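You operate a simulated robot arm through the tools that you are given. There is no shell and no other tool. Be economical: measure what you need, move in short steps, check, and stop when the job is done.

You are at the controls of a simulated two-armed robot. One attempt, no reset.

## Task
Pick up the orange chock from the top of the grey workbench with one hand, pass it to the other hand and put it on the deck of the long pallet. Set down upright: orange chock.

The check looks at the end state, three seconds after you hand in, the way a careful person would. Anything else that was tipped, shoved, dropped, spilled or broken makes it a failure.

## Robot
Two 7-joint arms with two-finger parallel grippers on one trunk, on a base that drives. Base frame: it is fixed to the floor where the robot stands at the start and does not move with it; the origin is under the middle of the robot, x ahead of it, y to its left, z up; the surface under the hand at the start is at about z = 0.85. Readings come in m, rad, newtons and seconds.
The left shoulder is at the start at [0.02, 0.138, 1.225], the right one opposite. With the tool pointing down near the work surface each hand reaches from about 0.1 to 0.5 m from the robot's upright axis, wherever it stands, measured 20 degrees to its own side. Places, roughly: deck of the long pallet [2.5, 0.1, 0.1]. Payload 1.57 kg a hand.
The TCP of each hand is the grasp point between the finger pads, 0.03 m short of the fingertips. In the tool frame z runs along the fingers and y along their closing line. The gripper opens to 0.08 m. The fingers are 0.017 m wide and 0.012 m thick; the gripper's body (0.04 by 0.082 m) begins 0.08 m behind the TCP.
Orientation is that of the tool frame in the base frame, as a unit quaternion [x, y, z, w]. With the fingers straight down and closing along the base's y, the tool's x points along the base's -x, its y along +y and its z along -z.

## Interface
- The arms move only by the tool nudge_tool. It takes "left_rows", "right_rows" or both (then of equal length, played together; a hand with none holds still); each is a list of rows, each a list of 3 entries, a list of its own where there are three numbers: the turn, a rotation vector about the base's x, y, z in rad, then the shift along the base's x, y, z in m, then the gripper command, from -1 (shut) to 1 (fully open), values between in proportion. In form: [[[rx, ry, rz], [tx, ty, tz], fingers], ...]. A call has 1 to 20 rows; each row is the pose to reach, as a shift and turn from the pose commanded when the call began. Each row takes 0.2 s and may step no farther than 0.05 m and 0.15 rad from the row before; otherwise, or with a gripper value out of range, the whole call is refused. Where a pose cannot be reached the arm comes as near as it can. A force on the tool above 40 N (or 10 N above the force at the start of the call, whichever is more), or a blocked arm, ends the call early, and 0.2 s more pass. Each finger travels about 0.045 m/s and halts on what it meets, pressing with about 42 N; the grip force reading is that of the motor and also rises with nothing between the fingers. The clock runs only during rows and for 0.2 s after the last one: add rows that repeat a pose to give the fingers time. It gives the time, the measured TCP pose, the force on the tool (base axes), the opening and the grip force at its end, in the units of the frame above (readings bear some noise), with the torque about the TCP (base axes, N m) and any sound that the robot's microphone picked up, and new pictures: "pictures" is both (left out), scene, wrist or none (wrist: the cameras of the hands that moved).
- Cameras (640 x 400 px; columns grow to the right, rows downward): "scene" is now at [0.1924, 0.0085, 1.1481]; the picture's right is [0.09, -1.00, 0.00], its down [-0.16, -0.01, -0.99] and it looks along [0.98, 0.09, -0.16] (base axes); focal length 214 px, centre (320, 200). "left" rides on the left gripper at [0.072, 0.007, -0.122] in its tool frame; the picture's right is [-0.09, 1.00, 0.00], its down [-0.84, -0.08, -0.54] and it looks along [-0.54, -0.05, 0.84] (tool axes); focal length 238 px, centre (320, 200). "right" rides on the right gripper at [0.072, -0.007, -0.122] in its tool frame; the picture's right is [0.09, 1.00, 0.00], its down [-0.84, 0.08, -0.54] and it looks along [-0.54, 0.05, 0.84] (tool axes); focal length 238 px, centre (320, 200). There is no depth. A picture from a camera that has moved, and an enlarged one, comes with that camera's place and axes in the base frame and with its lens.
- lift_body(by): slides the trunk up (or, below 0, down) by that many m; the arms and the scene camera ride with it, the base frame stays. It gives what a move gives, with no picture.
- drive_base(legs): drives the robot by 1 to 6 legs, each [ahead, left, turn to the left] in m, m and rad, along the robot's own axes; the way and the turn of a leg run together, so that a leg with both is an arc; at most 1.5 m and 3.142 rad a leg. The arms and the cameras ride along, it lands a little off, and it stops where it bumps. It gives what a move gives, and a new picture of the scene camera.
- turn_head(pan, tilt): turns the head with the scene camera to pan (to the left, within 1.047 rad either way) and tilt (down, from -0.506 to 1.204), counted from straight ahead of the robot. It gives what a move gives, and a new picture of the scene camera.
- inspect(camera, box): a new picture of the part [left, top, right, bottom] of that camera's present view, enlarged. No time passes.
- job_done(): hands the job in; it is judged then, once.

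Go step by step. Nothing tells you exact positions but the pictures and the camera data: compare them with the known pose of the tool, close in by small moves and look again before you grip or let go. The budget is 120 turns and 260 pictures, counting those below and the enlarged ones. Unless the task says otherwise, let go and move clear before handing in, and close with one line.

The tools are called after "Call:" as name(argument=value, ...) on one line, values as JSON. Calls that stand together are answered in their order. nudge_tool: Moves the arms, as the interface text tells. Its arguments: {"type":"object","properties":{"left_rows":{"type":"array","items":{"type":"array"}},"right_rows":{"type":"array","items":{"type":"array"}},"pictures":{"type":"string","enum":["both","scene","wrist","none"]}},"required":[]} The other tools are called the same way: lift_body (by) slides the trunk up or down; drive_base (legs) drives the base; turn_head (pan, tilt) turns the head that bears the scene camera; inspect (camera, box) takes an enlarged picture of a part of a camera's view; job_done () hands the job in.

At the start:

```text
clock: 0.0
left_ee_pos: [0.2664, 0.0994, 1.1038]
left_orientation: [-0.001, 0.998, 0.01, -0.068]
left_force: [-0.3, 0.9, 0.7]
left_torque: [0.01, -0.03, 0.03]
left_width: 0.0798
left_gripper_force: 0.1
right_ee_pos: [0.2604, -0.1046, 1.101]
right_orientation: [0.001, 0.997, -0.011, -0.077]
right_force: [0.1, -0.5, 0.0]
right_torque: [0.01, 0.02, 0.01]
right_width: 0.0799
right_gripper_force: 0.0
trunk travel left (down, up): [-0.6, 0.64]
robot x, y, heading: [0.001, 0.004, 0.001]
head pan, tilt: [0.091, 0.162]
```

scene: 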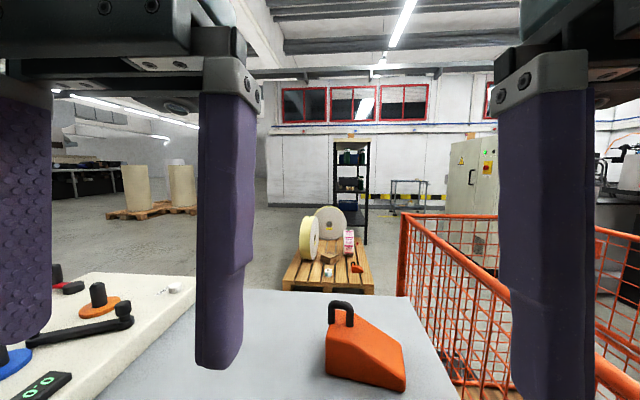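
right: 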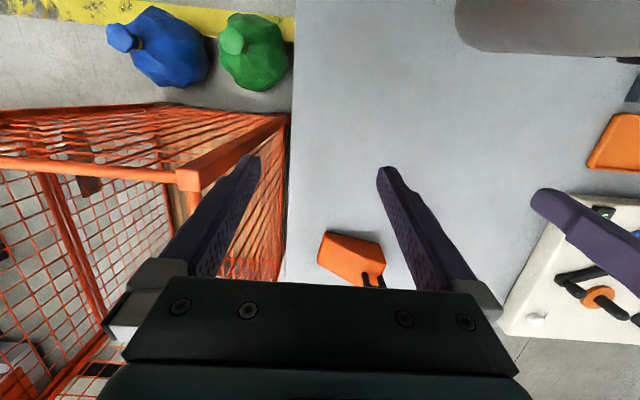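
left: 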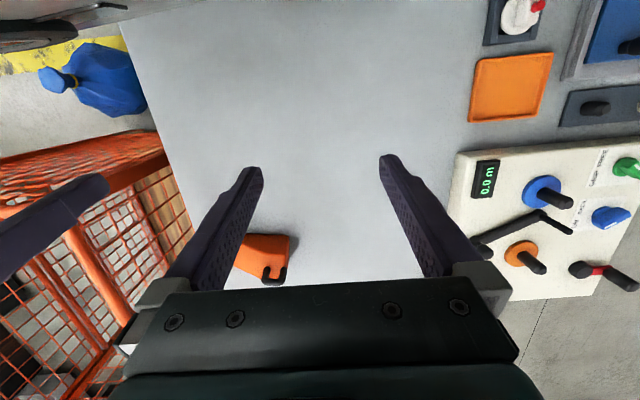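

The orange chock sits on the grey bench near x 0.47, y -0.04, with a black handle loop on its thick end. The pallet is far ahead. I'll look closer first.

Call:
inspect(camera="scene", box=[270, 270, 450, 400])

Call:
inspect(camera="scene", box=[260, 190, 420, 300])

Call:
turn_head(pan=0.0, tilt=0.75)

```text
3.08 times, centred on (360, 335) of scene
camera zoom: at [0.1924, 0.0085, 1.1481], right [0.09, -1.0, 0.0], down [-0.16, -0.01, -0.99], along [0.98, 0.09, -0.16], focal length 660 px, centre (197, -215)
```

zoom: 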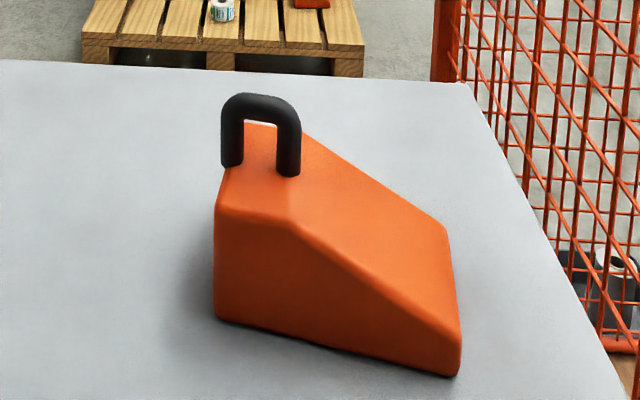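

```text
3.64 times, centred on (340, 245) of scene
camera zoom: at [0.1924, 0.0085, 1.1481], right [0.09, -1.0, 0.0], down [-0.16, -0.01, -0.99], along [0.98, 0.09, -0.16], focal length 780 px, centre (247, 36)
```

zoom: 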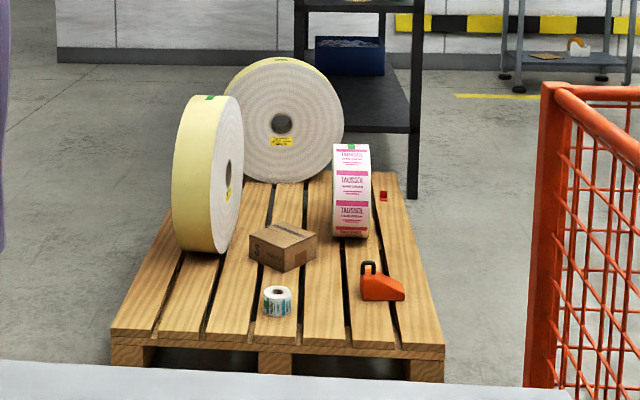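

```text
clock: 1.0
left_ee_pos: [0.2646, 0.0982, 1.1034]
left_orientation: [-0.001, 0.998, 0.011, -0.069]
left_force: [0.1, -0.7, -0.5]
left_torque: [0.0, 0.01, 0.04]
left_width: 0.0801
left_gripper_force: 0.0
right_ee_pos: [0.2608, -0.104, 1.1003]
right_orientation: [0.001, 0.997, -0.012, -0.079]
right_force: [-0.5, -0.2, 0.2]
right_torque: [-0.01, -0.02, 0.05]
right_width: 0.0802
right_gripper_force: 0.0
trunk travel left (down, up): [-0.6, 0.64]
robot x, y, heading: [0.0005, -0.0008, -0.003]
head pan, tilt: [0.0, 0.75]
camera scene: at [0.1829, 0.0001, 1.095], right [0.0, -1.0, 0.0], down [-0.68, 0.0, -0.73], along [0.73, 0.0, -0.68], focal length 214 px, centre (320, 200)
```

scene: 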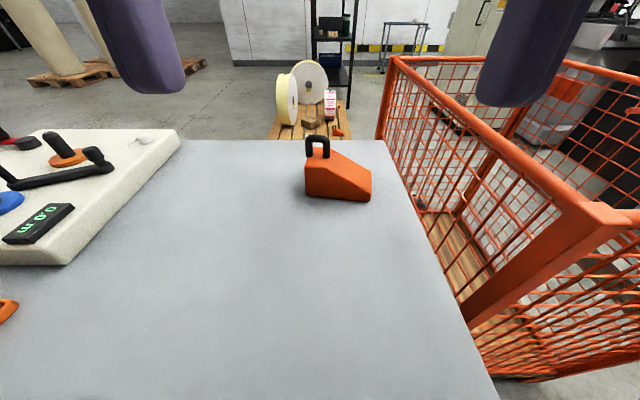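

The chock's long axis runs roughly along y, with its tall handle end at the left (y≈+0.02) and its low end at the right (y≈-0.085). It is about 5.5 cm wide. The right hand will take the low end, leaving the tall end free for the left. First I bring the right hand over it, turned and tilted outward.

Call:
nudge_tool(right_rows=[[[0.036, -0.042, 0.126], [0.019, 0, -0.009], 1], [[0.072, -0.083, 0.252], [0.037, 0, -0.018], 1], [[0.107, -0.125, 0.377], [0.056, 0.001, -0.027], 1], [[0.143, -0.166, 0.503], [0.075, 0.002, -0.036], 1], [[0.179, -0.208, 0.629], [0.093, 0.002, -0.045], 1], [[0.215, -0.249, 0.755], [0.112, 0.003, -0.055], 1], [[0.251, -0.291, 0.881], [0.13, 0.003, -0.064], 1], [[0.287, -0.332, 1.007], [0.149, 0.004, -0.073], 1], [[0.322, -0.374, 1.132], [0.168, 0.004, -0.082], 1], [[0.358, -0.415, 1.258], [0.186, 0.005, -0.091], 1], [[0.394, -0.457, 1.384], [0.205, 0.005, -0.1], 1], [[0.394, -0.457, 1.384], [0.205, 0.005, -0.1], 1]])

```text
clock: 3.6
left_ee_pos: [0.2656, 0.0981, 1.1036]
left_orientation: [-0.001, 0.997, 0.011, -0.07]
left_force: [-0.4, 0.1, 0.7]
left_torque: [0.02, -0.02, 0.03]
left_width: 0.0799
left_gripper_force: 0.1
right_ee_pos: [0.4669, -0.0996, 1.0015]
right_orientation: [-0.638, 0.744, 0.122, 0.158]
right_force: [0.1, 0.1, 0.3]
right_torque: [0.03, 0.01, 0.02]
right_width: 0.0799
right_gripper_force: 0.0
trunk travel left (down, up): [-0.6, 0.64]
robot x, y, heading: [-0.0008, -0.001, 0.0]
head pan, tilt: [0.0, 0.75]
camera scene: at [0.1828, 0.0001, 1.095], right [0.0, -1.0, 0.0], down [-0.68, 0.0, -0.73], along [0.73, 0.0, -0.68], focal length 214 px, centre (320, 200)
camera right: at [0.4519, -0.2135, 1.0866], right [-1.0, 0.07, -0.06], down [0.0, 0.57, 0.82], along [0.09, 0.82, -0.56], focal length 238 px, centre (320, 200)
```

scene: 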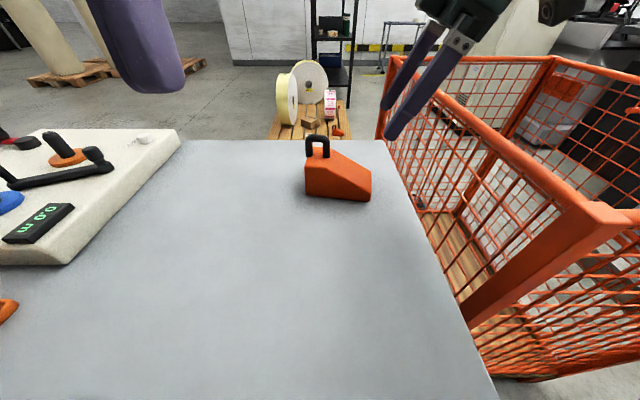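
right: 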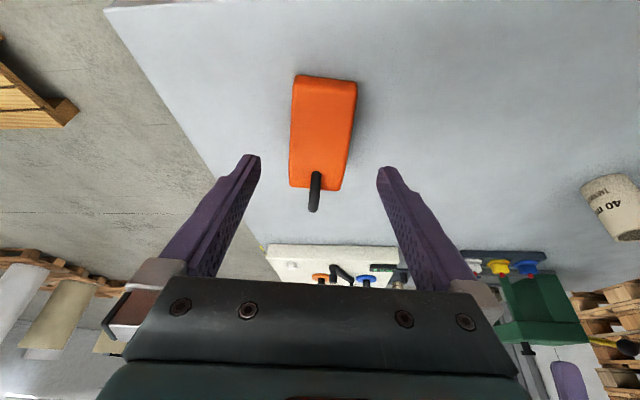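

The right hand is lined up and the chock's long axis is about 9° off y, matching the hand's yaw. I'll go part way down along the tool axis and check.

Call:
nudge_tool(right_rows=[[[0, 0, 0], [0.002, 0.015, -0.035], 1], [[0, 0, 0], [0.004, 0.028, -0.065], 1], [[0, 0, 0], [0.005, 0.035, -0.085], 1], [[0, 0, 0], [0.005, 0.035, -0.085], 1]])

```text
clock: 4.6
left_ee_pos: [0.265, 0.0994, 1.1037]
left_orientation: [-0.001, 0.998, 0.011, -0.069]
left_force: [-0.3, 0.0, 0.5]
left_torque: [0.0, -0.05, -0.04]
left_width: 0.0801
left_gripper_force: 0.1
right_ee_pos: [0.4722, -0.0654, 0.916]
right_orientation: [-0.636, 0.746, 0.121, 0.158]
right_force: [-0.3, 0.3, 0.7]
right_torque: [-0.01, -0.01, -0.02]
right_width: 0.08
right_gripper_force: 0.1
trunk travel left (down, up): [-0.6, 0.64]
robot x, y, heading: [-0.0001, -0.0051, -0.003]
head pan, tilt: [0.0, 0.75]
camera scene: at [0.1828, 0.0001, 1.095], right [0.0, -1.0, 0.0], down [-0.68, 0.0, -0.73], along [0.73, 0.0, -0.68], focal length 214 px, centre (320, 200)
camera right: at [0.4572, -0.1782, 1.0014], right [-1.0, 0.07, -0.06], down [0.0, 0.57, 0.82], along [0.09, 0.82, -0.56], focal length 238 px, centre (320, 200)
```

scene: 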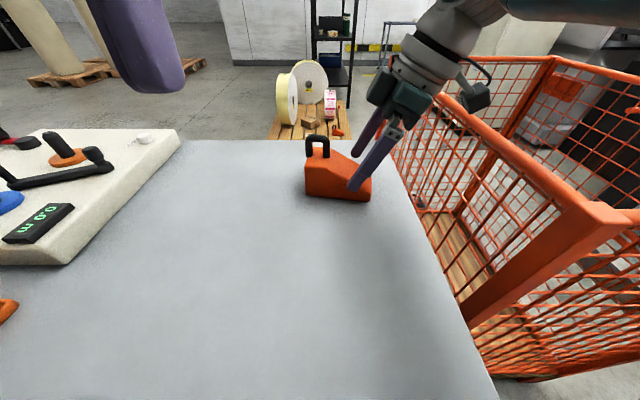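
right: 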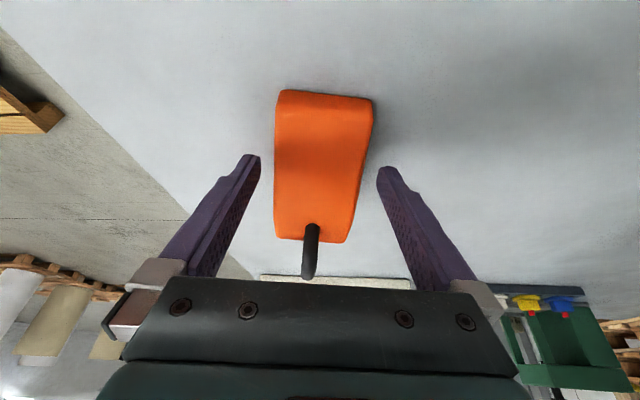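

The body sits centred between the open fingers. I'll go down the last 3 cm and close.

Call:
nudge_tool(right_rows=[[[0, 0, 0], [0.001, 0.006, -0.015], 1], [[0, 0, 0], [0.001, 0.011, -0.03], 1], [[0, 0, 0], [0.001, 0.011, -0.03], 1]])

```text
clock: 5.4
left_ee_pos: [0.265, 0.0999, 1.1031]
left_orientation: [-0.001, 0.998, 0.011, -0.07]
left_force: [-0.7, 0.5, 0.1]
left_torque: [0.02, 0.0, -0.02]
left_width: 0.0801
left_gripper_force: 0.0
right_ee_pos: [0.4719, -0.0536, 0.8869]
right_orientation: [-0.637, 0.745, 0.12, 0.158]
right_force: [0.1, 0.7, 0.8]
right_torque: [-0.01, 0.01, 0.01]
right_width: 0.0799
right_gripper_force: 0.1
trunk travel left (down, up): [-0.6, 0.64]
robot x, y, heading: [0.0006, -0.0009, 0.001]
head pan, tilt: [0.0, 0.75]
camera scene: at [0.1828, 0.0001, 1.0949], right [0.0, -1.0, 0.0], down [-0.68, 0.0, -0.73], along [0.73, 0.0, -0.68], focal length 214 px, centre (320, 200)
camera right: at [0.4568, -0.1677, 0.9715], right [-1.0, 0.07, -0.06], down [0.0, 0.57, 0.82], along [0.09, 0.82, -0.57], focal length 238 px, centre (320, 200)
```

scene: 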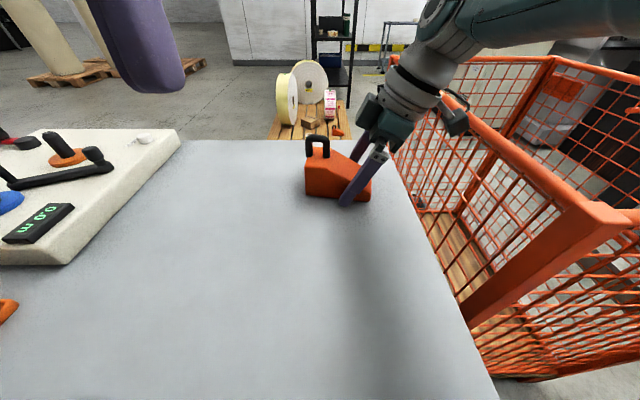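
right: 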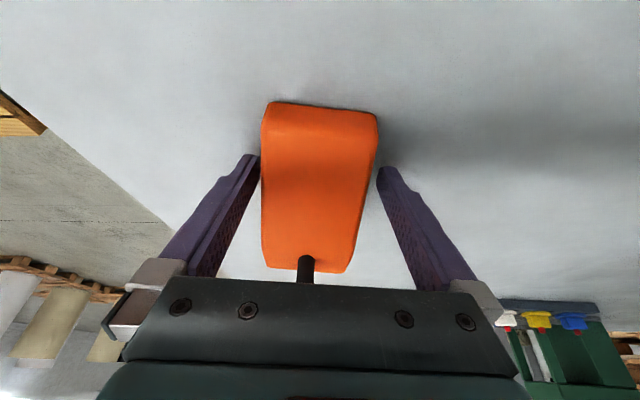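

The fingers straddle the body, and I'm closing now.

Call:
nudge_tool(right_rows=[[[0, 0, 0], [0, 0, 0], 0.5], [[0, 0, 0], [0, 0, 0], -1], [[0, 0, 0], [0, 0, 0], -1], [[0, 0, 0], [0, 0, 0], -1]])

```text
clock: 6.4
left_ee_pos: [0.2642, 0.0981, 1.1035]
left_orientation: [-0.001, 0.998, 0.011, -0.07]
left_force: [-1.1, 0.0, 0.2]
left_torque: [0.03, 0.02, -0.02]
left_width: 0.0801
left_gripper_force: 0.1
right_ee_pos: [0.4726, -0.0541, 0.8863]
right_orientation: [-0.637, 0.745, 0.121, 0.157]
right_force: [2.5, -2.4, 0.6]
right_torque: [0.07, 0.0, -0.12]
right_width: 0.064
right_gripper_force: 39.3
trunk travel left (down, up): [-0.6, 0.64]
robot x, y, heading: [-0.0015, -0.0018, 0.001]
head pan, tilt: [0.0, 0.75]
camera scene: at [0.1833, -0.0002, 1.0951], right [0.0, -1.0, 0.0], down [-0.68, 0.0, -0.73], along [0.73, 0.0, -0.68], focal length 214 px, centre (320, 200)
camera right: at [0.4574, -0.1682, 0.972], right [-1.0, 0.07, -0.06], down [0.0, 0.57, 0.82], along [0.09, 0.82, -0.57], focal length 238 px, centre (320, 200)
```

scene: 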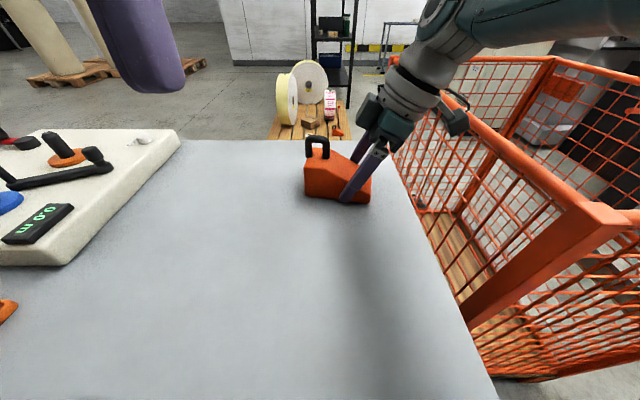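
right: 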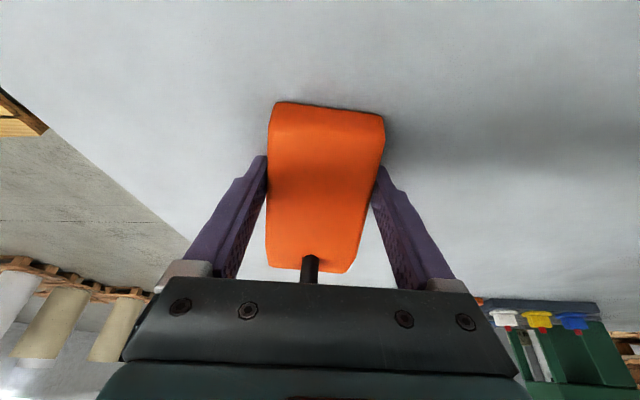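

The grip is firm at 64 mm. I'll lift it and bring it in a bit for the handover.

Call:
nudge_tool(right_rows=[[[0, 0, 0], [0, 0, 0.02], -1], [[0, 0, 0], [0, 0, 0.05], -1], [[0, 0, 0], [-0.015, 0, 0.08], -1], [[0, 0, 0], [-0.035, 0, 0.1], -1], [[0, 0, 0], [-0.055, 0, 0.1], -1], [[0, 0, 0], [-0.07, 0, 0.1], -1], [[0, 0, 0], [-0.07, 0, 0.1], -1]])

```text
clock: 8.0
left_ee_pos: [0.2652, 0.0996, 1.1032]
left_orientation: [-0.001, 0.997, 0.012, -0.07]
left_force: [0.4, 0.0, -0.6]
left_torque: [0.02, -0.02, -0.02]
left_width: 0.0802
left_gripper_force: 0.1
right_ee_pos: [0.4866, -0.0395, 0.9765]
right_orientation: [-0.637, 0.745, 0.122, 0.157]
right_force: [0.3, 0.1, -3.2]
right_torque: [-0.11, 0.03, -0.01]
right_width: 0.0639
right_gripper_force: 42.3
right hand out of reach, approached as far as the arm can: row 2, 3, 4, 5, 6, 7
trunk travel left (down, up): [-0.6, 0.64]
robot x, y, heading: [-0.0018, 0.0012, 0.002]
head pan, tilt: [0.0, 0.75]
camera scene: at [0.1826, 0.0001, 1.0949], right [0.0, -1.0, 0.0], down [-0.68, 0.0, -0.73], along [0.73, 0.0, -0.68], focal length 214 px, centre (320, 200)
camera right: at [0.4724, -0.1532, 1.0615], right [-1.0, 0.07, -0.05], down [0.0, 0.57, 0.82], along [0.09, 0.82, -0.57], focal length 238 px, centre (320, 200)
```

scene: 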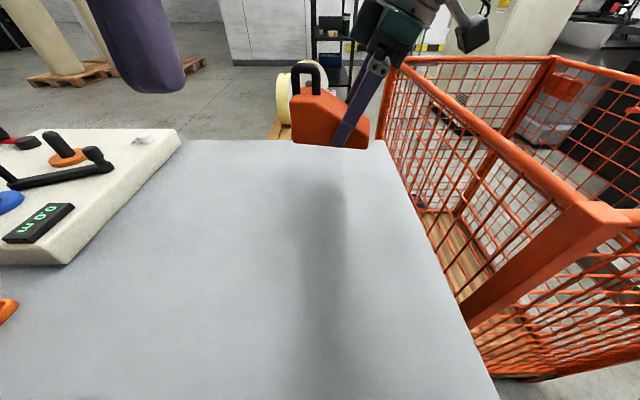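
right: 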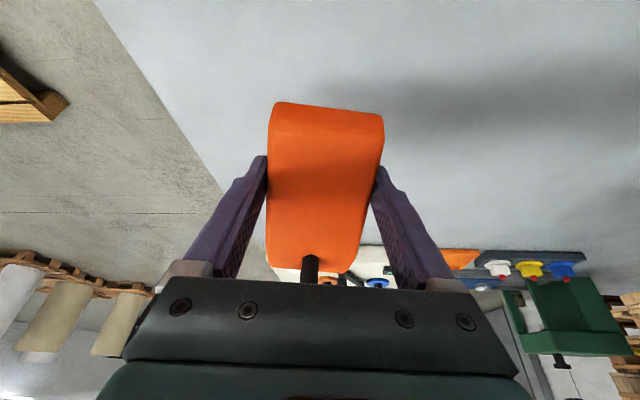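

The lift worked, though the right arm hit a reach limit at x≈0.487 and z≈0.976; the chock is level and clear of the bench. I'll turn the left hand the opposite way, keep it to the side and look again.

Call:
nudge_tool(left_rows=[[[-0.01, -0.0085, -0.144], [0.01, 0.003, 0.003], 1], [[-0.02, -0.017, -0.288], [0.02, 0.005, 0.005], 1], [[-0.03, -0.0255, -0.432], [0.03, 0.008, 0.008], 1], [[-0.04, -0.034, -0.576], [0.04, 0.01, 0.01], 1], [[-0.05, -0.0425, -0.72], [0.05, 0.012, 0.012], 1], [[-0.06, -0.051, -0.864], [0.06, 0.015, 0.015], 1], [[-0.07, -0.0595, -1.009], [0.07, 0.017, 0.017], 1], [[-0.08, -0.068, -1.153], [0.08, 0.02, 0.02], 1], [[-0.09, -0.0765, -1.297], [0.095, 0.023, 0.023], 1], [[-0.1, -0.085, -1.441], [0.11, 0.025, 0.025], 1], [[-0.11, -0.0935, -1.585], [0.12, 0.028, 0.028], 1], [[-0.12, -0.102, -1.729], [0.135, 0.03, 0.03], 1], [[-0.12, -0.102, -1.729], [0.135, 0.03, 0.03], 1]])

```text
clock: 10.8
left_ee_pos: [0.4002, 0.1314, 1.1295]
left_orientation: [0.759, 0.651, 0.0, 0.006]
left_force: [0.4, -0.2, -0.1]
left_torque: [0.02, 0.01, -0.01]
left_width: 0.0801
left_gripper_force: 0.2
right_ee_pos: [0.4873, -0.0392, 0.9779]
right_orientation: [-0.637, 0.745, 0.122, 0.157]
right_force: [0.6, -0.6, -3.1]
right_torque: [-0.12, 0.04, -0.01]
right_width: 0.0637
right_gripper_force: 42.0
trunk travel left (down, up): [-0.6, 0.64]
robot x, y, heading: [0.0021, 0.0015, 0.004]
head pan, tilt: [0.0, 0.75]
camera scene: at [0.1826, 0.0001, 1.0949], right [0.0, -1.0, 0.0], down [-0.68, 0.0, -0.73], along [0.73, 0.0, -0.68], focal length 214 px, centre (320, 200)
camera left: at [0.417, 0.2026, 1.249], right [0.97, -0.24, 0.01], down [-0.21, -0.81, 0.55], along [-0.12, -0.53, -0.84], focal length 238 px, centre (320, 200)
```

scene: 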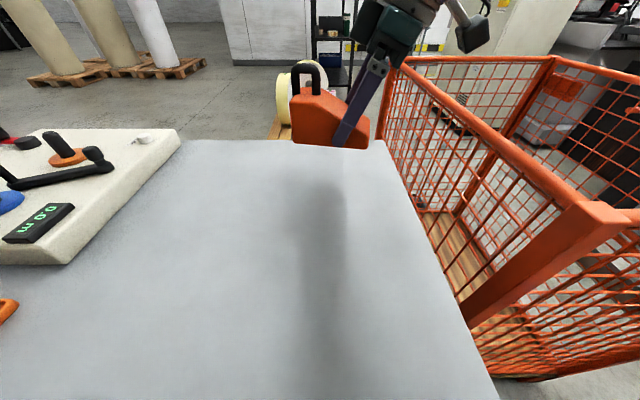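
left: 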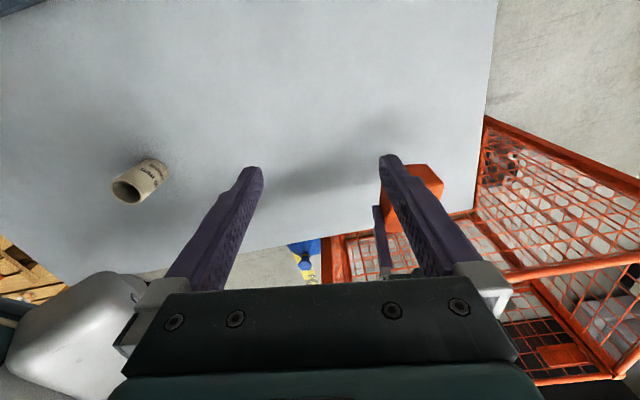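

The left hand is vertical and turned correctly. I'll move it over beside the tall end for a closer view.

Call:
nudge_tool(left_rows=[[[0, 0, 0], [0.03, -0.015, 0], 1], [[0, 0, 0], [0.06, -0.03, 0], 1], [[0, 0, 0], [0.09, -0.05, -0.01], 1], [[0, 0, 0], [0.094, -0.055, -0.015], 1], [[0, 0, 0], [0.094, -0.055, -0.015], 1]])

```text
clock: 12.2
left_ee_pos: [0.4467, 0.0777, 1.0667]
left_orientation: [0.759, 0.65, -0.035, -0.027]
left_force: [0.3, -0.2, -0.5]
left_torque: [0.02, -0.01, -0.01]
left_width: 0.08
left_gripper_force: 0.0
left hand out of reach, approached as far as the arm can: row 3, 4, 5
right_ee_pos: [0.4865, -0.0399, 0.9757]
right_orientation: [-0.637, 0.744, 0.124, 0.156]
right_force: [0.6, 0.7, -3.0]
right_torque: [-0.12, -0.01, -0.03]
right_width: 0.0636
right_gripper_force: 42.3
trunk travel left (down, up): [-0.6, 0.64]
robot x, y, heading: [0.0015, 0.0015, 0.0]
head pan, tilt: [0.0, 0.75]
stopped in row 5 (left hand): the arm was blocked; the commanded pose is now the measured one
camera scene: at [0.1825, 0.0001, 1.0949], right [0.0, -1.0, 0.0], down [-0.68, 0.0, -0.73], along [0.73, 0.0, -0.68], focal length 214 px, centre (320, 200)
camera left: at [0.4747, 0.1487, 1.184], right [0.97, -0.24, -0.08], down [-0.16, -0.81, 0.56], along [-0.2, -0.53, -0.82], focal length 238 px, centre (320, 200)
```

scene: 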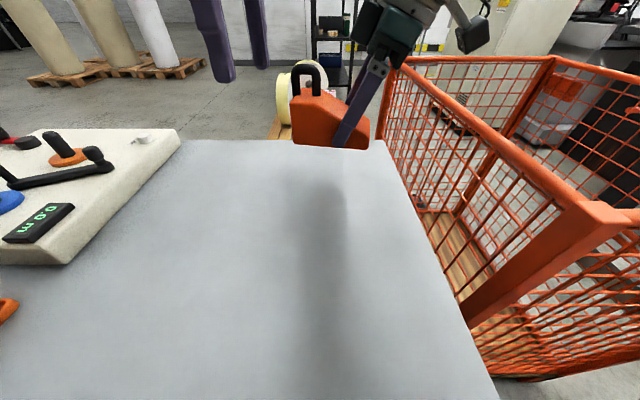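
left: 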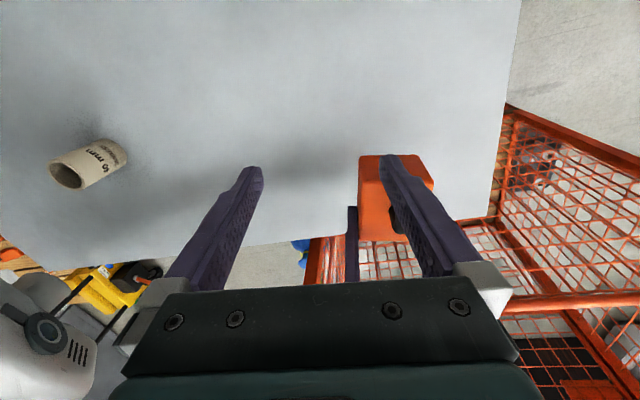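

The left hand can't reach that high and far out, so the handover should be lower and closer in. I'll probe where the right arm can move while holding the chock.

Call:
nudge_tool(right_rows=[[[0, 0, 0], [-0.01, -0.01, -0.02], -1], [[0, 0, 0], [-0.03, -0.025, -0.02], -1], [[0, 0, 0], [-0.05, -0.04, -0.02], -1], [[0, 0, 0], [-0.07, -0.05, -0.02], -1], [[0, 0, 0], [-0.07, -0.05, -0.02], -1]], pictures="scene")

```text
clock: 13.4
left_ee_pos: [0.4468, 0.0784, 1.0669]
left_orientation: [0.759, 0.65, -0.035, -0.026]
left_force: [0.7, 0.3, 0.7]
left_torque: [-0.01, -0.02, -0.02]
left_width: 0.0803
left_gripper_force: 0.0
right_ee_pos: [0.4861, -0.0855, 0.9442]
right_orientation: [-0.636, 0.745, 0.122, 0.158]
right_force: [-0.3, -0.2, -3.3]
right_torque: [-0.13, 0.01, 0.02]
right_width: 0.0639
right_gripper_force: 42.3
right hand out of reach, approached as far as the arm can: row 1, 2, 3, 4, 5
trunk travel left (down, up): [-0.6, 0.64]
robot x, y, heading: [-0.0014, -0.0008, -0.003]
head pan, tilt: [0.0, 0.75]
camera scene: at [0.1826, 0.0003, 1.0949], right [0.0, -1.0, 0.0], down [-0.68, 0.0, -0.73], along [0.73, 0.0, -0.68], focal length 214 px, centre (320, 200)
```

scene: 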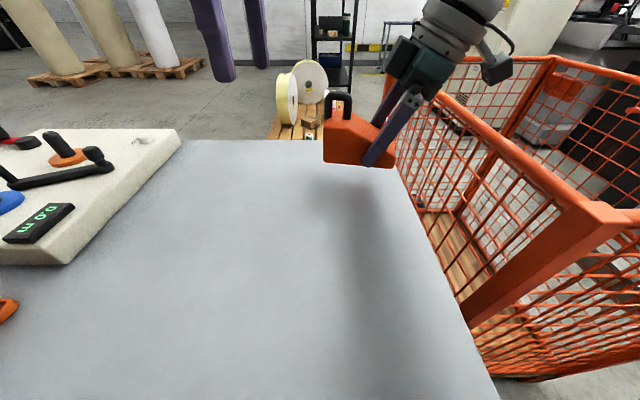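

The x position won't decrease with this tilt, which looks like a wrist limit. I'll probe with less tilt.

Call:
nudge_tool(right_rows=[[[-0.1, 0.015, 0], [0, 0, 0.01], -1], [[-0.2, 0.03, 0], [0, 0, 0.02], -1], [[-0.297, 0.044, 0], [0, 0, 0.02], -1], [[-0.297, 0.044, 0], [-0.02, 0, 0.02], -1], [[-0.297, 0.044, 0], [-0.04, 0, 0.02], -1], [[-0.297, 0.044, 0], [-0.04, 0, 0.02], -1]], pictures="scene")

```text
clock: 14.8
left_ee_pos: [0.446, 0.0787, 1.066]
left_orientation: [0.758, 0.651, -0.036, -0.026]
left_force: [0.1, -0.5, 0.4]
left_torque: [-0.01, -0.01, 0.0]
left_width: 0.0798
left_gripper_force: 0.1
right_ee_pos: [0.4733, -0.0785, 0.9604]
right_orientation: [-0.651, 0.758, 0.025, 0.044]
right_force: [1.0, -0.5, -3.1]
right_torque: [-0.08, 0.05, 0.04]
right_width: 0.0637
right_gripper_force: 41.8
right hand out of reach, approached as far as the arm can: row 2, 3, 4, 5, 6
trunk travel left (down, up): [-0.6, 0.64]
robot x, y, heading: [0.0005, -0.0022, 0.001]
head pan, tilt: [0.0, 0.75]
camera scene: at [0.1826, 0.0001, 1.0949], right [0.0, -1.0, 0.0], down [-0.68, 0.0, -0.73], along [0.73, 0.0, -0.68], focal length 214 px, centre (320, 200)
```

scene: 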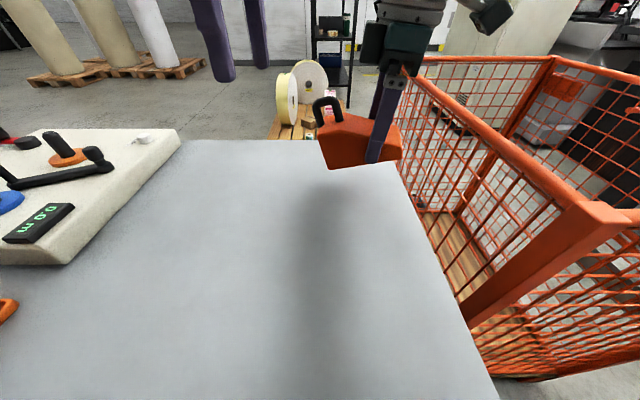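

Still limited. I'll probe with less yaw.

Call:
nudge_tool(right_rows=[[[0, 0, -0.12], [-0.01, 0, 0], -1], [[0, 0, -0.24], [-0.03, 0, 0], -1], [[0, 0, -0.35], [-0.05, 0, 0], -1], [[0, 0, -0.35], [-0.07, 0, 0], -1], [[0, 0, -0.35], [-0.07, 0, 0], -1]], pictures="scene")

```text
clock: 16.0
left_ee_pos: [0.4468, 0.0779, 1.0672]
left_orientation: [0.758, 0.651, -0.035, -0.027]
left_force: [-0.6, -0.3, -0.2]
left_torque: [0.0, -0.01, 0.0]
left_width: 0.08
left_gripper_force: 0.0
right_ee_pos: [0.474, -0.0632, 0.9517]
right_orientation: [-0.508, 0.86, 0.016, 0.047]
right_force: [0.4, -0.3, -3.0]
right_torque: [-0.09, 0.04, 0.02]
right_width: 0.0635
right_gripper_force: 41.9
right hand out of reach, approached as far as the arm can: row 1, 2, 3, 4, 5
trunk travel left (down, up): [-0.6, 0.64]
robot x, y, heading: [0.0015, -0.0022, 0.002]
head pan, tilt: [0.0, 0.75]
camera scene: at [0.1826, 0.0002, 1.0949], right [0.0, -1.0, 0.0], down [-0.68, 0.0, -0.73], along [0.73, 0.0, -0.68], focal length 214 px, centre (320, 200)
```

scene: 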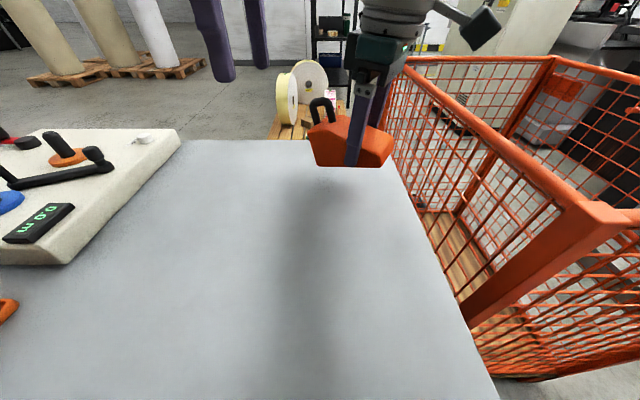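

I want to see how the right arm is folded, so I'll look right.

Call:
turn_head(pan=-0.7, tilt=0.1)

Call:
turn_head(pan=0.8, tilt=0.2)

```text
clock: 17.1
left_ee_pos: [0.4462, 0.0786, 1.0663]
left_orientation: [0.758, 0.651, -0.035, -0.025]
left_force: [-0.5, -0.9, -0.1]
left_torque: [-0.02, 0.0, 0.04]
left_width: 0.0801
left_gripper_force: 0.1
right_ee_pos: [0.4737, -0.062, 0.9515]
right_orientation: [-0.508, 0.86, 0.017, 0.047]
right_force: [0.1, -0.9, -3.6]
right_torque: [-0.08, 0.04, 0.01]
right_width: 0.0635
right_gripper_force: 42.4
trunk travel left (down, up): [-0.6, 0.64]
robot x, y, heading: [0.0009, -0.0042, -0.002]
head pan, tilt: [-0.7, 0.099]
camera scene: at [0.1702, -0.0591, 1.1539], right [-0.64, -0.77, 0.0], down [-0.08, 0.06, -0.99], along [0.76, -0.64, -0.1], focal length 214 px, centre (320, 200)
```

scene: 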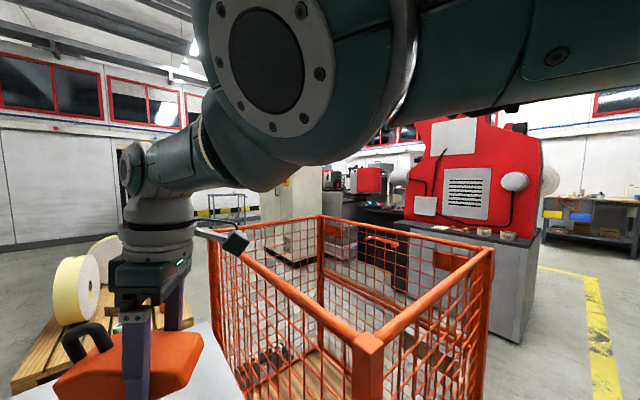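

```text
clock: 18.7
left_ee_pos: [0.4473, 0.0778, 1.067]
left_orientation: [0.758, 0.65, -0.035, -0.026]
left_force: [0.2, 0.2, -0.4]
left_torque: [-0.03, 0.0, 0.01]
left_width: 0.0799
left_gripper_force: 0.0
right_ee_pos: [0.4745, -0.0635, 0.9505]
right_orientation: [-0.508, 0.86, 0.016, 0.047]
right_force: [-0.2, 0.2, -2.9]
right_torque: [-0.07, 0.06, 0.0]
right_width: 0.0637
right_gripper_force: 42.3
trunk travel left (down, up): [-0.6, 0.64]
robot x, y, heading: [0.0, 0.0012, -0.002]
head pan, tilt: [0.799, 0.201]
camera scene: at [0.1647, 0.0669, 1.1446], right [0.72, -0.7, 0.0], down [-0.14, -0.14, -0.98], along [0.68, 0.7, -0.2], focal length 214 px, centre (320, 200)
```

scene: 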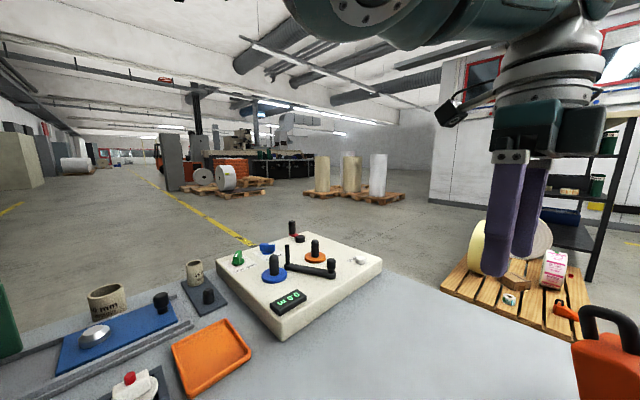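

Arms look unobstructed, but elevated, far-out poses hit limits. The low pose near the bench worked, so I'll do the handover a couple of cm above the bench. The right hand returns to its grasp orientation, low.

Call:
nudge_tool(right_rows=[[[0, 0, 0.12], [0, -0.01, 0], -1], [[0, 0, 0.24], [0, -0.02, 0], -1], [[0, 0, 0.35], [0, -0.02, 0], -1], [[0, 0, 0.35], [0, -0.02, -0.02], -1]], left_rows=[[[0, 0, 0], [0, 0.03, -0.03], 1], [[0, 0, 0], [0, 0.05, -0.07], 1], [[0, 0, 0], [0, 0.05, -0.11], 1], [[0, 0, 0], [0, 0.05, -0.14], 1]], pictures="none")

Call:
turn_head(pan=0.0, tilt=0.6)

```text
clock: 19.7
left_ee_pos: [0.4449, 0.1293, 0.9267]
left_orientation: [0.757, 0.652, -0.034, -0.025]
left_force: [0.7, -0.5, -0.1]
left_torque: [-0.03, -0.04, 0.02]
left_width: 0.0803
left_gripper_force: 0.0
right_ee_pos: [0.4713, -0.0844, 0.9318]
right_orientation: [-0.651, 0.758, 0.025, 0.045]
right_force: [0.3, 0.1, -3.1]
right_torque: [-0.08, 0.04, 0.03]
right_width: 0.0634
right_gripper_force: 42.2
trunk travel left (down, up): [-0.6, 0.64]
robot x, y, heading: [0.0027, -0.0016, -0.001]
head pan, tilt: [0.799, 0.201]
```

```text
clock: 20.8
left_ee_pos: [0.4449, 0.129, 0.9271]
left_orientation: [0.759, 0.65, -0.035, -0.025]
left_force: [0.2, 0.0, 0.5]
left_torque: [0.0, 0.02, -0.01]
left_width: 0.0799
left_gripper_force: 0.1
right_ee_pos: [0.472, -0.0831, 0.9318]
right_orientation: [-0.651, 0.757, 0.024, 0.045]
right_force: [0.1, 0.0, -3.1]
right_torque: [-0.09, 0.02, 0.03]
right_width: 0.0635
right_gripper_force: 42.0
trunk travel left (down, up): [-0.6, 0.64]
robot x, y, heading: [0.0054, 0.0011, 0.0]
head pan, tilt: [0.0, 0.6]
camera scene: at [0.1881, 0.0002, 1.1078], right [0.0, -1.0, 0.0], down [-0.56, 0.0, -0.83], along [0.83, 0.0, -0.56], focal length 214 px, centre (320, 200)
```

scene: 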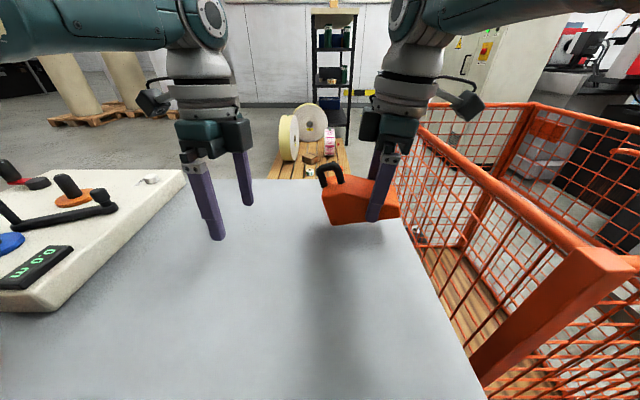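

Both arms reach fine at low height. I'll restore the right hand's outward tilt so the chock is level, level the left hand and bring it alongside the tall end.

Call:
nudge_tool(right_rows=[[[0.1, -0.015, 0], [0, 0.007, -0.006], -1], [[0.2, -0.03, 0], [0, 0.014, -0.012], -1], [[0.297, -0.044, 0], [0, 0.022, -0.02], -1], [[0.297, -0.044, 0], [0, 0.022, -0.02], -1]], left_rows=[[[0, -0.086, 0], [0.01, -0.01, -0.004], 1], [[0, -0.086, 0], [0.025, -0.02, -0.006], 1], [[0, -0.086, 0], [0.04, -0.03, -0.006], 1], [[0, -0.086, 0], [0.04, -0.03, -0.006], 1]])

```text
clock: 21.8
left_ee_pos: [0.4639, 0.1038, 0.9224]
left_orientation: [0.759, 0.651, -0.001, 0.003]
left_force: [-0.5, -0.9, 0.2]
left_torque: [0.03, -0.02, -0.02]
left_width: 0.0802
left_gripper_force: 0.1
left hand out of reach, approached as far as the arm can: row 2, 3, 4
right_ee_pos: [0.4772, -0.0608, 0.9112]
right_orientation: [-0.637, 0.745, 0.122, 0.156]
right_force: [-1.0, -0.5, -3.9]
right_torque: [-0.13, 0.0, 0.01]
right_width: 0.0634
right_gripper_force: 41.8
right hand out of reach, approached as far as the arm can: row 2, 3, 4
trunk travel left (down, up): [-0.6, 0.64]
robot x, y, heading: [0.0011, 0.003, 0.001]
head pan, tilt: [0.0, 0.6]
camera scene: at [0.1882, -0.0002, 1.1078], right [0.0, -1.0, 0.0], down [-0.57, 0.0, -0.82], along [0.82, 0.0, -0.57], focal length 214 px, centre (320, 200)
camera right: at [0.4625, -0.1748, 0.9955], right [-1.0, 0.07, -0.05], down [0.0, 0.57, 0.82], along [0.09, 0.82, -0.56], focal length 238 px, centre (320, 200)
camera left: at [0.4822, 0.176, 1.0423], right [0.97, -0.24, 0.0], down [-0.2, -0.81, 0.55], along [-0.13, -0.53, -0.84], focal length 238 px, centre (320, 200)
```

scene: 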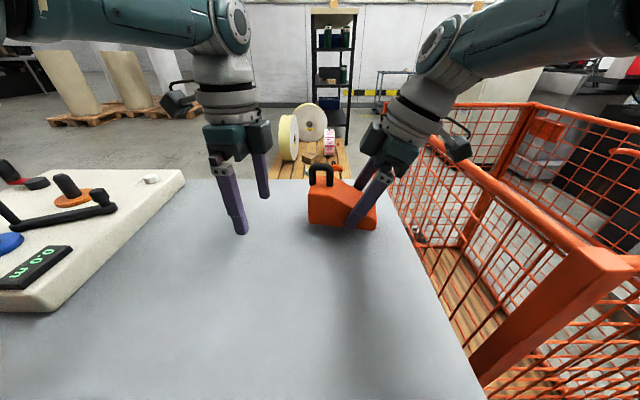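
right: 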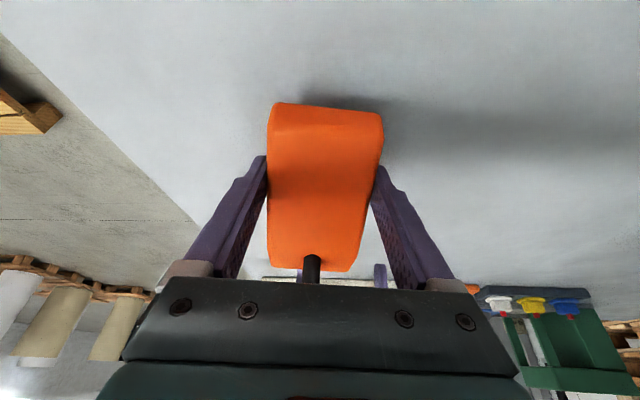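
left: 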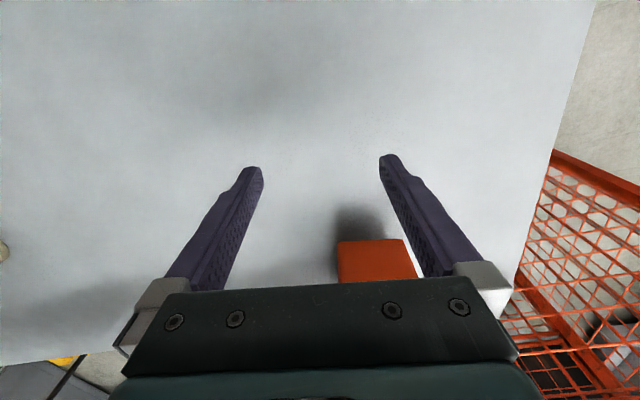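

Left tops out near x 0.464. Rotating both hands about 0.3 rad should bring the tall end nearer and ease the left wrist.

Call:
nudge_tool(right_rows=[[[0, 0, 0.1], [0, -0.003, 0.003], -1], [[0, 0, 0.2], [0, -0.006, 0.003], -1], [[0, 0, 0.3], [0, -0.01, 0.003], -1], [[0, 0, 0.3], [0, -0.01, 0.003], -1]], left_rows=[[[0, 0, 0.1], [0, 0, 0], 1], [[0, 0, 0.2], [0.003, 0, 0], 1], [[0, 0, 0.3], [0.006, 0, 0], 1], [[0, 0, 0.3], [0.006, 0, 0], 1]])

```text
clock: 22.8
left_ee_pos: [0.4652, 0.1087, 0.9229]
left_orientation: [0.653, 0.758, -0.001, 0.002]
left_force: [0.6, -0.7, 0.3]
left_torque: [-0.01, -0.03, 0.0]
left_width: 0.0802
left_gripper_force: 0.1
left hand out of reach, approached as far as the arm can: row 3, 4
right_ee_pos: [0.4583, -0.0734, 0.918]
right_orientation: [0.742, -0.64, -0.144, -0.138]
right_force: [-0.8, -0.5, -4.0]
right_torque: [-0.1, -0.04, 0.01]
right_width: 0.0636
right_gripper_force: 41.8
right hand out of reach, approached as far as the arm can: row 1, 2, 3, 4
trunk travel left (down, up): [-0.6, 0.64]
robot x, y, heading: [-0.0027, 0.0059, 0.0]
head pan, tilt: [0.0, 0.6]
camera scene: at [0.188, 0.0001, 1.1078], right [0.0, -1.0, 0.0], down [-0.57, 0.0, -0.82], along [0.82, 0.0, -0.57], focal length 214 px, centre (320, 200)
camera right: at [0.4777, -0.1861, 1.0024], right [-0.97, -0.22, -0.05], down [-0.17, 0.54, 0.82], along [-0.16, 0.81, -0.56], focal length 238 px, centre (320, 200)
camera left: at [0.4606, 0.1819, 1.0426], right [1.0, 0.06, 0.0], down [0.05, -0.84, 0.55], along [0.03, -0.55, -0.84], focal length 238 px, centre (320, 200)
```

scene: 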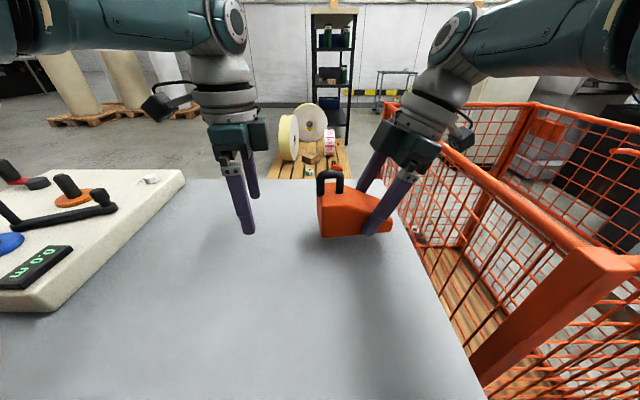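
right: 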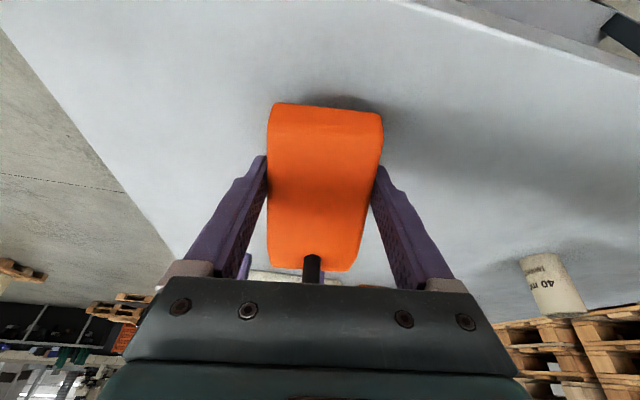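
left: 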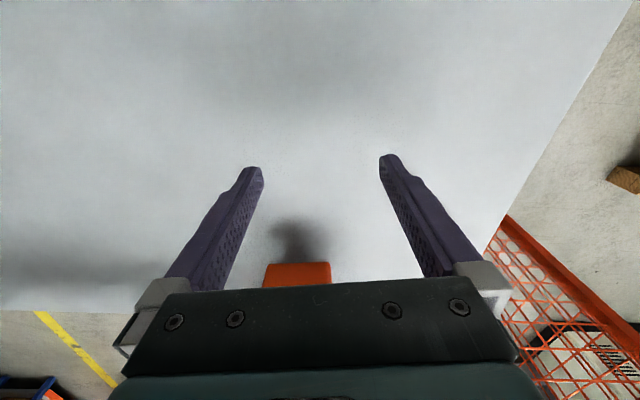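

Good: now the tall end lies at about (0.45, -0.02), within left reach. I'll line the left hand up along the chock's axis and slide partway in.

Call:
nudge_tool(left_rows=[[[0, 0, 0], [-0.017, -0.005, 0], 1], [[0, 0, 0], [-0.034, -0.009, 0.001], 1], [[0, 0, 0], [-0.03, -0.034, 0.001], 1], [[0, 0, 0], [-0.026, -0.059, 0.001], 1], [[0, 0, 0], [-0.026, -0.059, 0.001], 1]])

```text
clock: 24.0
left_ee_pos: [0.438, 0.0494, 0.9236]
left_orientation: [0.653, 0.758, -0.001, 0.002]
left_force: [0.0, 0.1, 0.8]
left_torque: [-0.04, -0.01, -0.02]
left_width: 0.08
left_gripper_force: 0.1
right_ee_pos: [0.4573, -0.0744, 0.9175]
right_orientation: [0.741, -0.641, -0.145, -0.137]
right_force: [-0.5, 0.5, -2.9]
right_torque: [-0.12, 0.0, 0.01]
right_width: 0.0635
right_gripper_force: 42.0
trunk travel left (down, up): [-0.6, 0.64]
robot x, y, heading: [0.0017, -0.0031, 0.001]
head pan, tilt: [0.0, 0.6]
camera scene: at [0.1881, 0.0002, 1.1078], right [0.0, -1.0, 0.0], down [-0.57, 0.0, -0.82], along [0.82, 0.0, -0.57], focal length 214 px, centre (320, 200)
camera left: at [0.4344, 0.1227, 1.0439], right [1.0, 0.06, 0.0], down [0.05, -0.84, 0.55], along [0.03, -0.55, -0.84], focal length 238 px, centre (320, 200)
```

scene: 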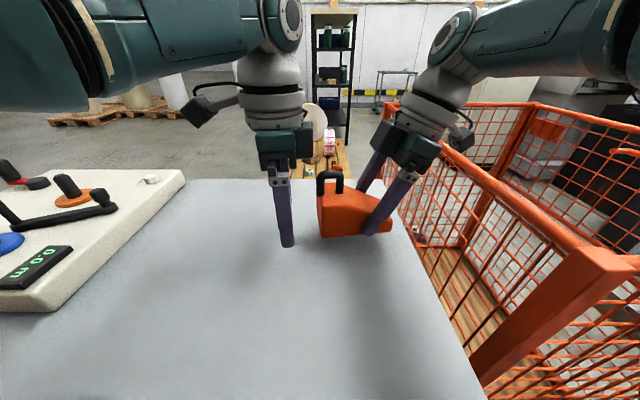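
left: 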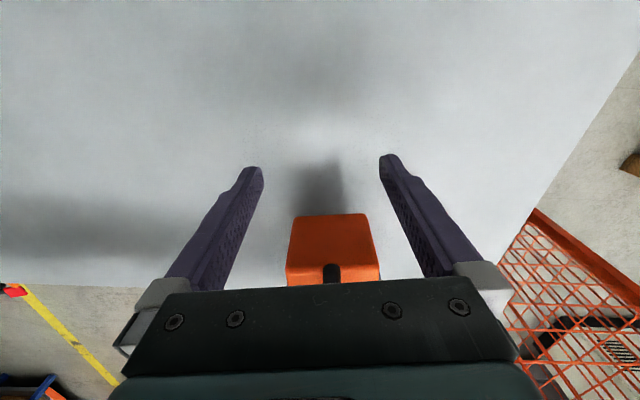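

The tall end is nearly centred, about 3 mm right. I'll slide in with a small correction.

Call:
nudge_tool(left_rows=[[[0, 0, 0], [0.006, -0.018, 0], 1], [[0, 0, 0], [0.009, -0.035, 0], 1], [[0, 0, 0], [0.0115, -0.052, 0], 1], [[0, 0, 0], [0.014, -0.067, 0], 1], [[0, 0, 0], [0.014, -0.067, 0], 1]])

```text
clock: 25.2
left_ee_pos: [0.4315, 0.0073, 0.9234]
left_orientation: [0.652, 0.758, 0.001, 0.001]
left_force: [9.5, 16.8, -0.2]
left_torque: [-0.23, 0.11, 0.81]
left_width: 0.0799
left_gripper_force: 0.1
left hand out of reach, approached as far as the arm can: row 2, 3, 4, 5
right_ee_pos: [0.4579, -0.0755, 0.917]
right_orientation: [0.741, -0.642, -0.144, -0.134]
right_force: [-10.2, -16.1, -3.0]
right_torque: [0.24, -0.19, 0.45]
right_width: 0.0635
right_gripper_force: 42.1
trunk travel left (down, up): [-0.6, 0.64]
robot x, y, heading: [-0.0001, 0.0013, -0.001]
head pan, tilt: [0.0, 0.6]
camera scene: at [0.1881, 0.0002, 1.1078], right [0.0, -1.0, 0.0], down [-0.57, 0.0, -0.82], along [0.82, 0.0, -0.57], focal length 214 px, centre (320, 200)
camera left: at [0.4279, 0.0796, 1.0437], right [1.0, 0.06, 0.0], down [0.05, -0.84, 0.54], along [0.04, -0.54, -0.84], focal length 238 px, centre (320, 200)
```

scene: 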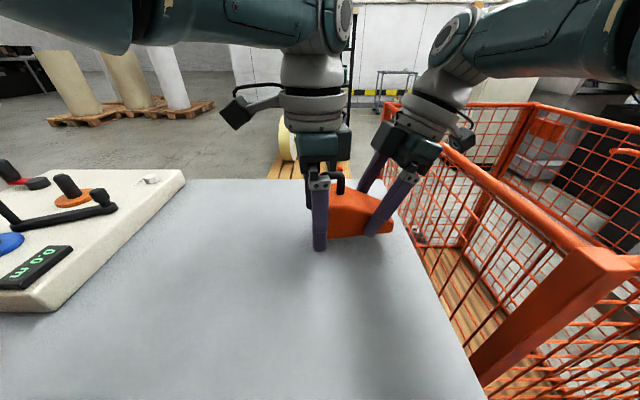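
left: 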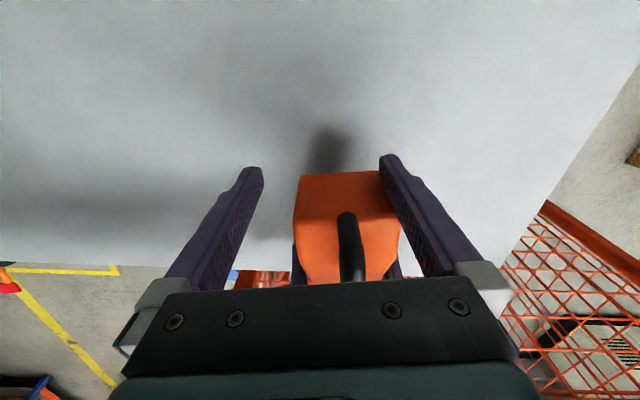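

The left arm is at its outer reach and its far finger just touched the chock's end face. I'll back it off and try pulling the right hand inward.

Call:
nudge_tool(left_rows=[[[0, 0, 0], [0, 0.03, 0], 1], [[0, 0, 0], [0, 0.06, 0], 1], [[0, 0, 0], [-0.01, 0.08, 0], 1], [[0, 0, 0], [-0.01, 0.08, 0], 1]], pictures="none")

Call:
nudge_tool(right_rows=[[[0, 0, 0], [-0.01, -0.01, 0], -1], [[0, 0, 0], [-0.02, -0.02, 0], -1], [[0, 0, 0], [-0.04, -0.02, 0], -1], [[0, 0, 0], [-0.06, -0.02, 0], -1], [[0, 0, 0], [-0.06, -0.02, 0], -1]])

```text
clock: 26.2
left_ee_pos: [0.4208, 0.0853, 0.9231]
left_orientation: [0.653, 0.757, -0.001, 0.003]
left_force: [-0.2, -0.5, 0.7]
left_torque: [-0.02, 0.04, -0.03]
left_width: 0.0801
left_gripper_force: 0.0
right_ee_pos: [0.4577, -0.0743, 0.9161]
right_orientation: [0.741, -0.642, -0.144, -0.137]
right_force: [-0.8, -0.3, -3.6]
right_torque: [-0.08, 0.02, 0.01]
right_width: 0.0631
right_gripper_force: 42.2
trunk travel left (down, up): [-0.6, 0.64]
robot x, y, heading: [-0.002, 0.0007, -0.005]
head pan, tilt: [0.0, 0.6]
```

```text
clock: 27.4
left_ee_pos: [0.421, 0.0844, 0.9237]
left_orientation: [0.653, 0.758, -0.002, 0.003]
left_force: [0.1, 0.2, -0.2]
left_torque: [0.01, 0.02, -0.03]
left_width: 0.08
left_gripper_force: 0.0
right_ee_pos: [0.3984, -0.0962, 0.9175]
right_orientation: [0.741, -0.642, -0.144, -0.136]
right_force: [-0.4, 0.6, -3.0]
right_torque: [-0.12, 0.02, -0.03]
right_width: 0.0636
right_gripper_force: 41.8
trunk travel left (down, up): [-0.6, 0.64]
robot x, y, heading: [0.0006, -0.0003, 0.001]
head pan, tilt: [0.0, 0.6]
camera scene: at [0.1882, 0.0002, 1.1078], right [0.0, -1.0, 0.0], down [-0.57, 0.0, -0.82], along [0.82, 0.0, -0.57], focal length 214 px, centre (320, 200)
camera right: at [0.4176, -0.2069, 1.0021], right [-0.97, -0.22, -0.05], down [-0.17, 0.54, 0.82], along [-0.16, 0.81, -0.56], focal length 238 px, centre (320, 200)
```

scene: 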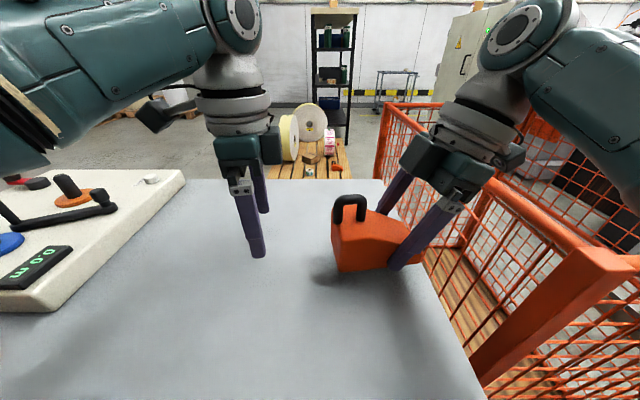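
right: 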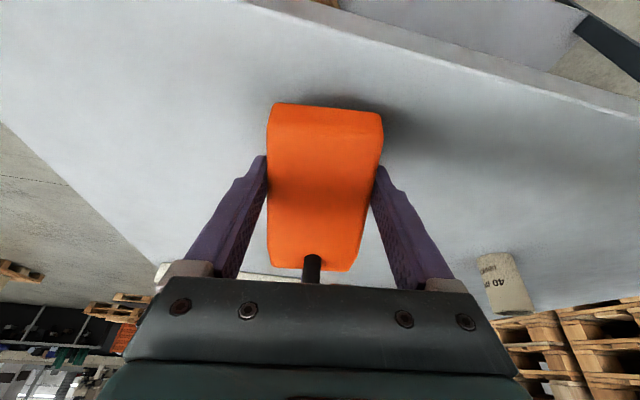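

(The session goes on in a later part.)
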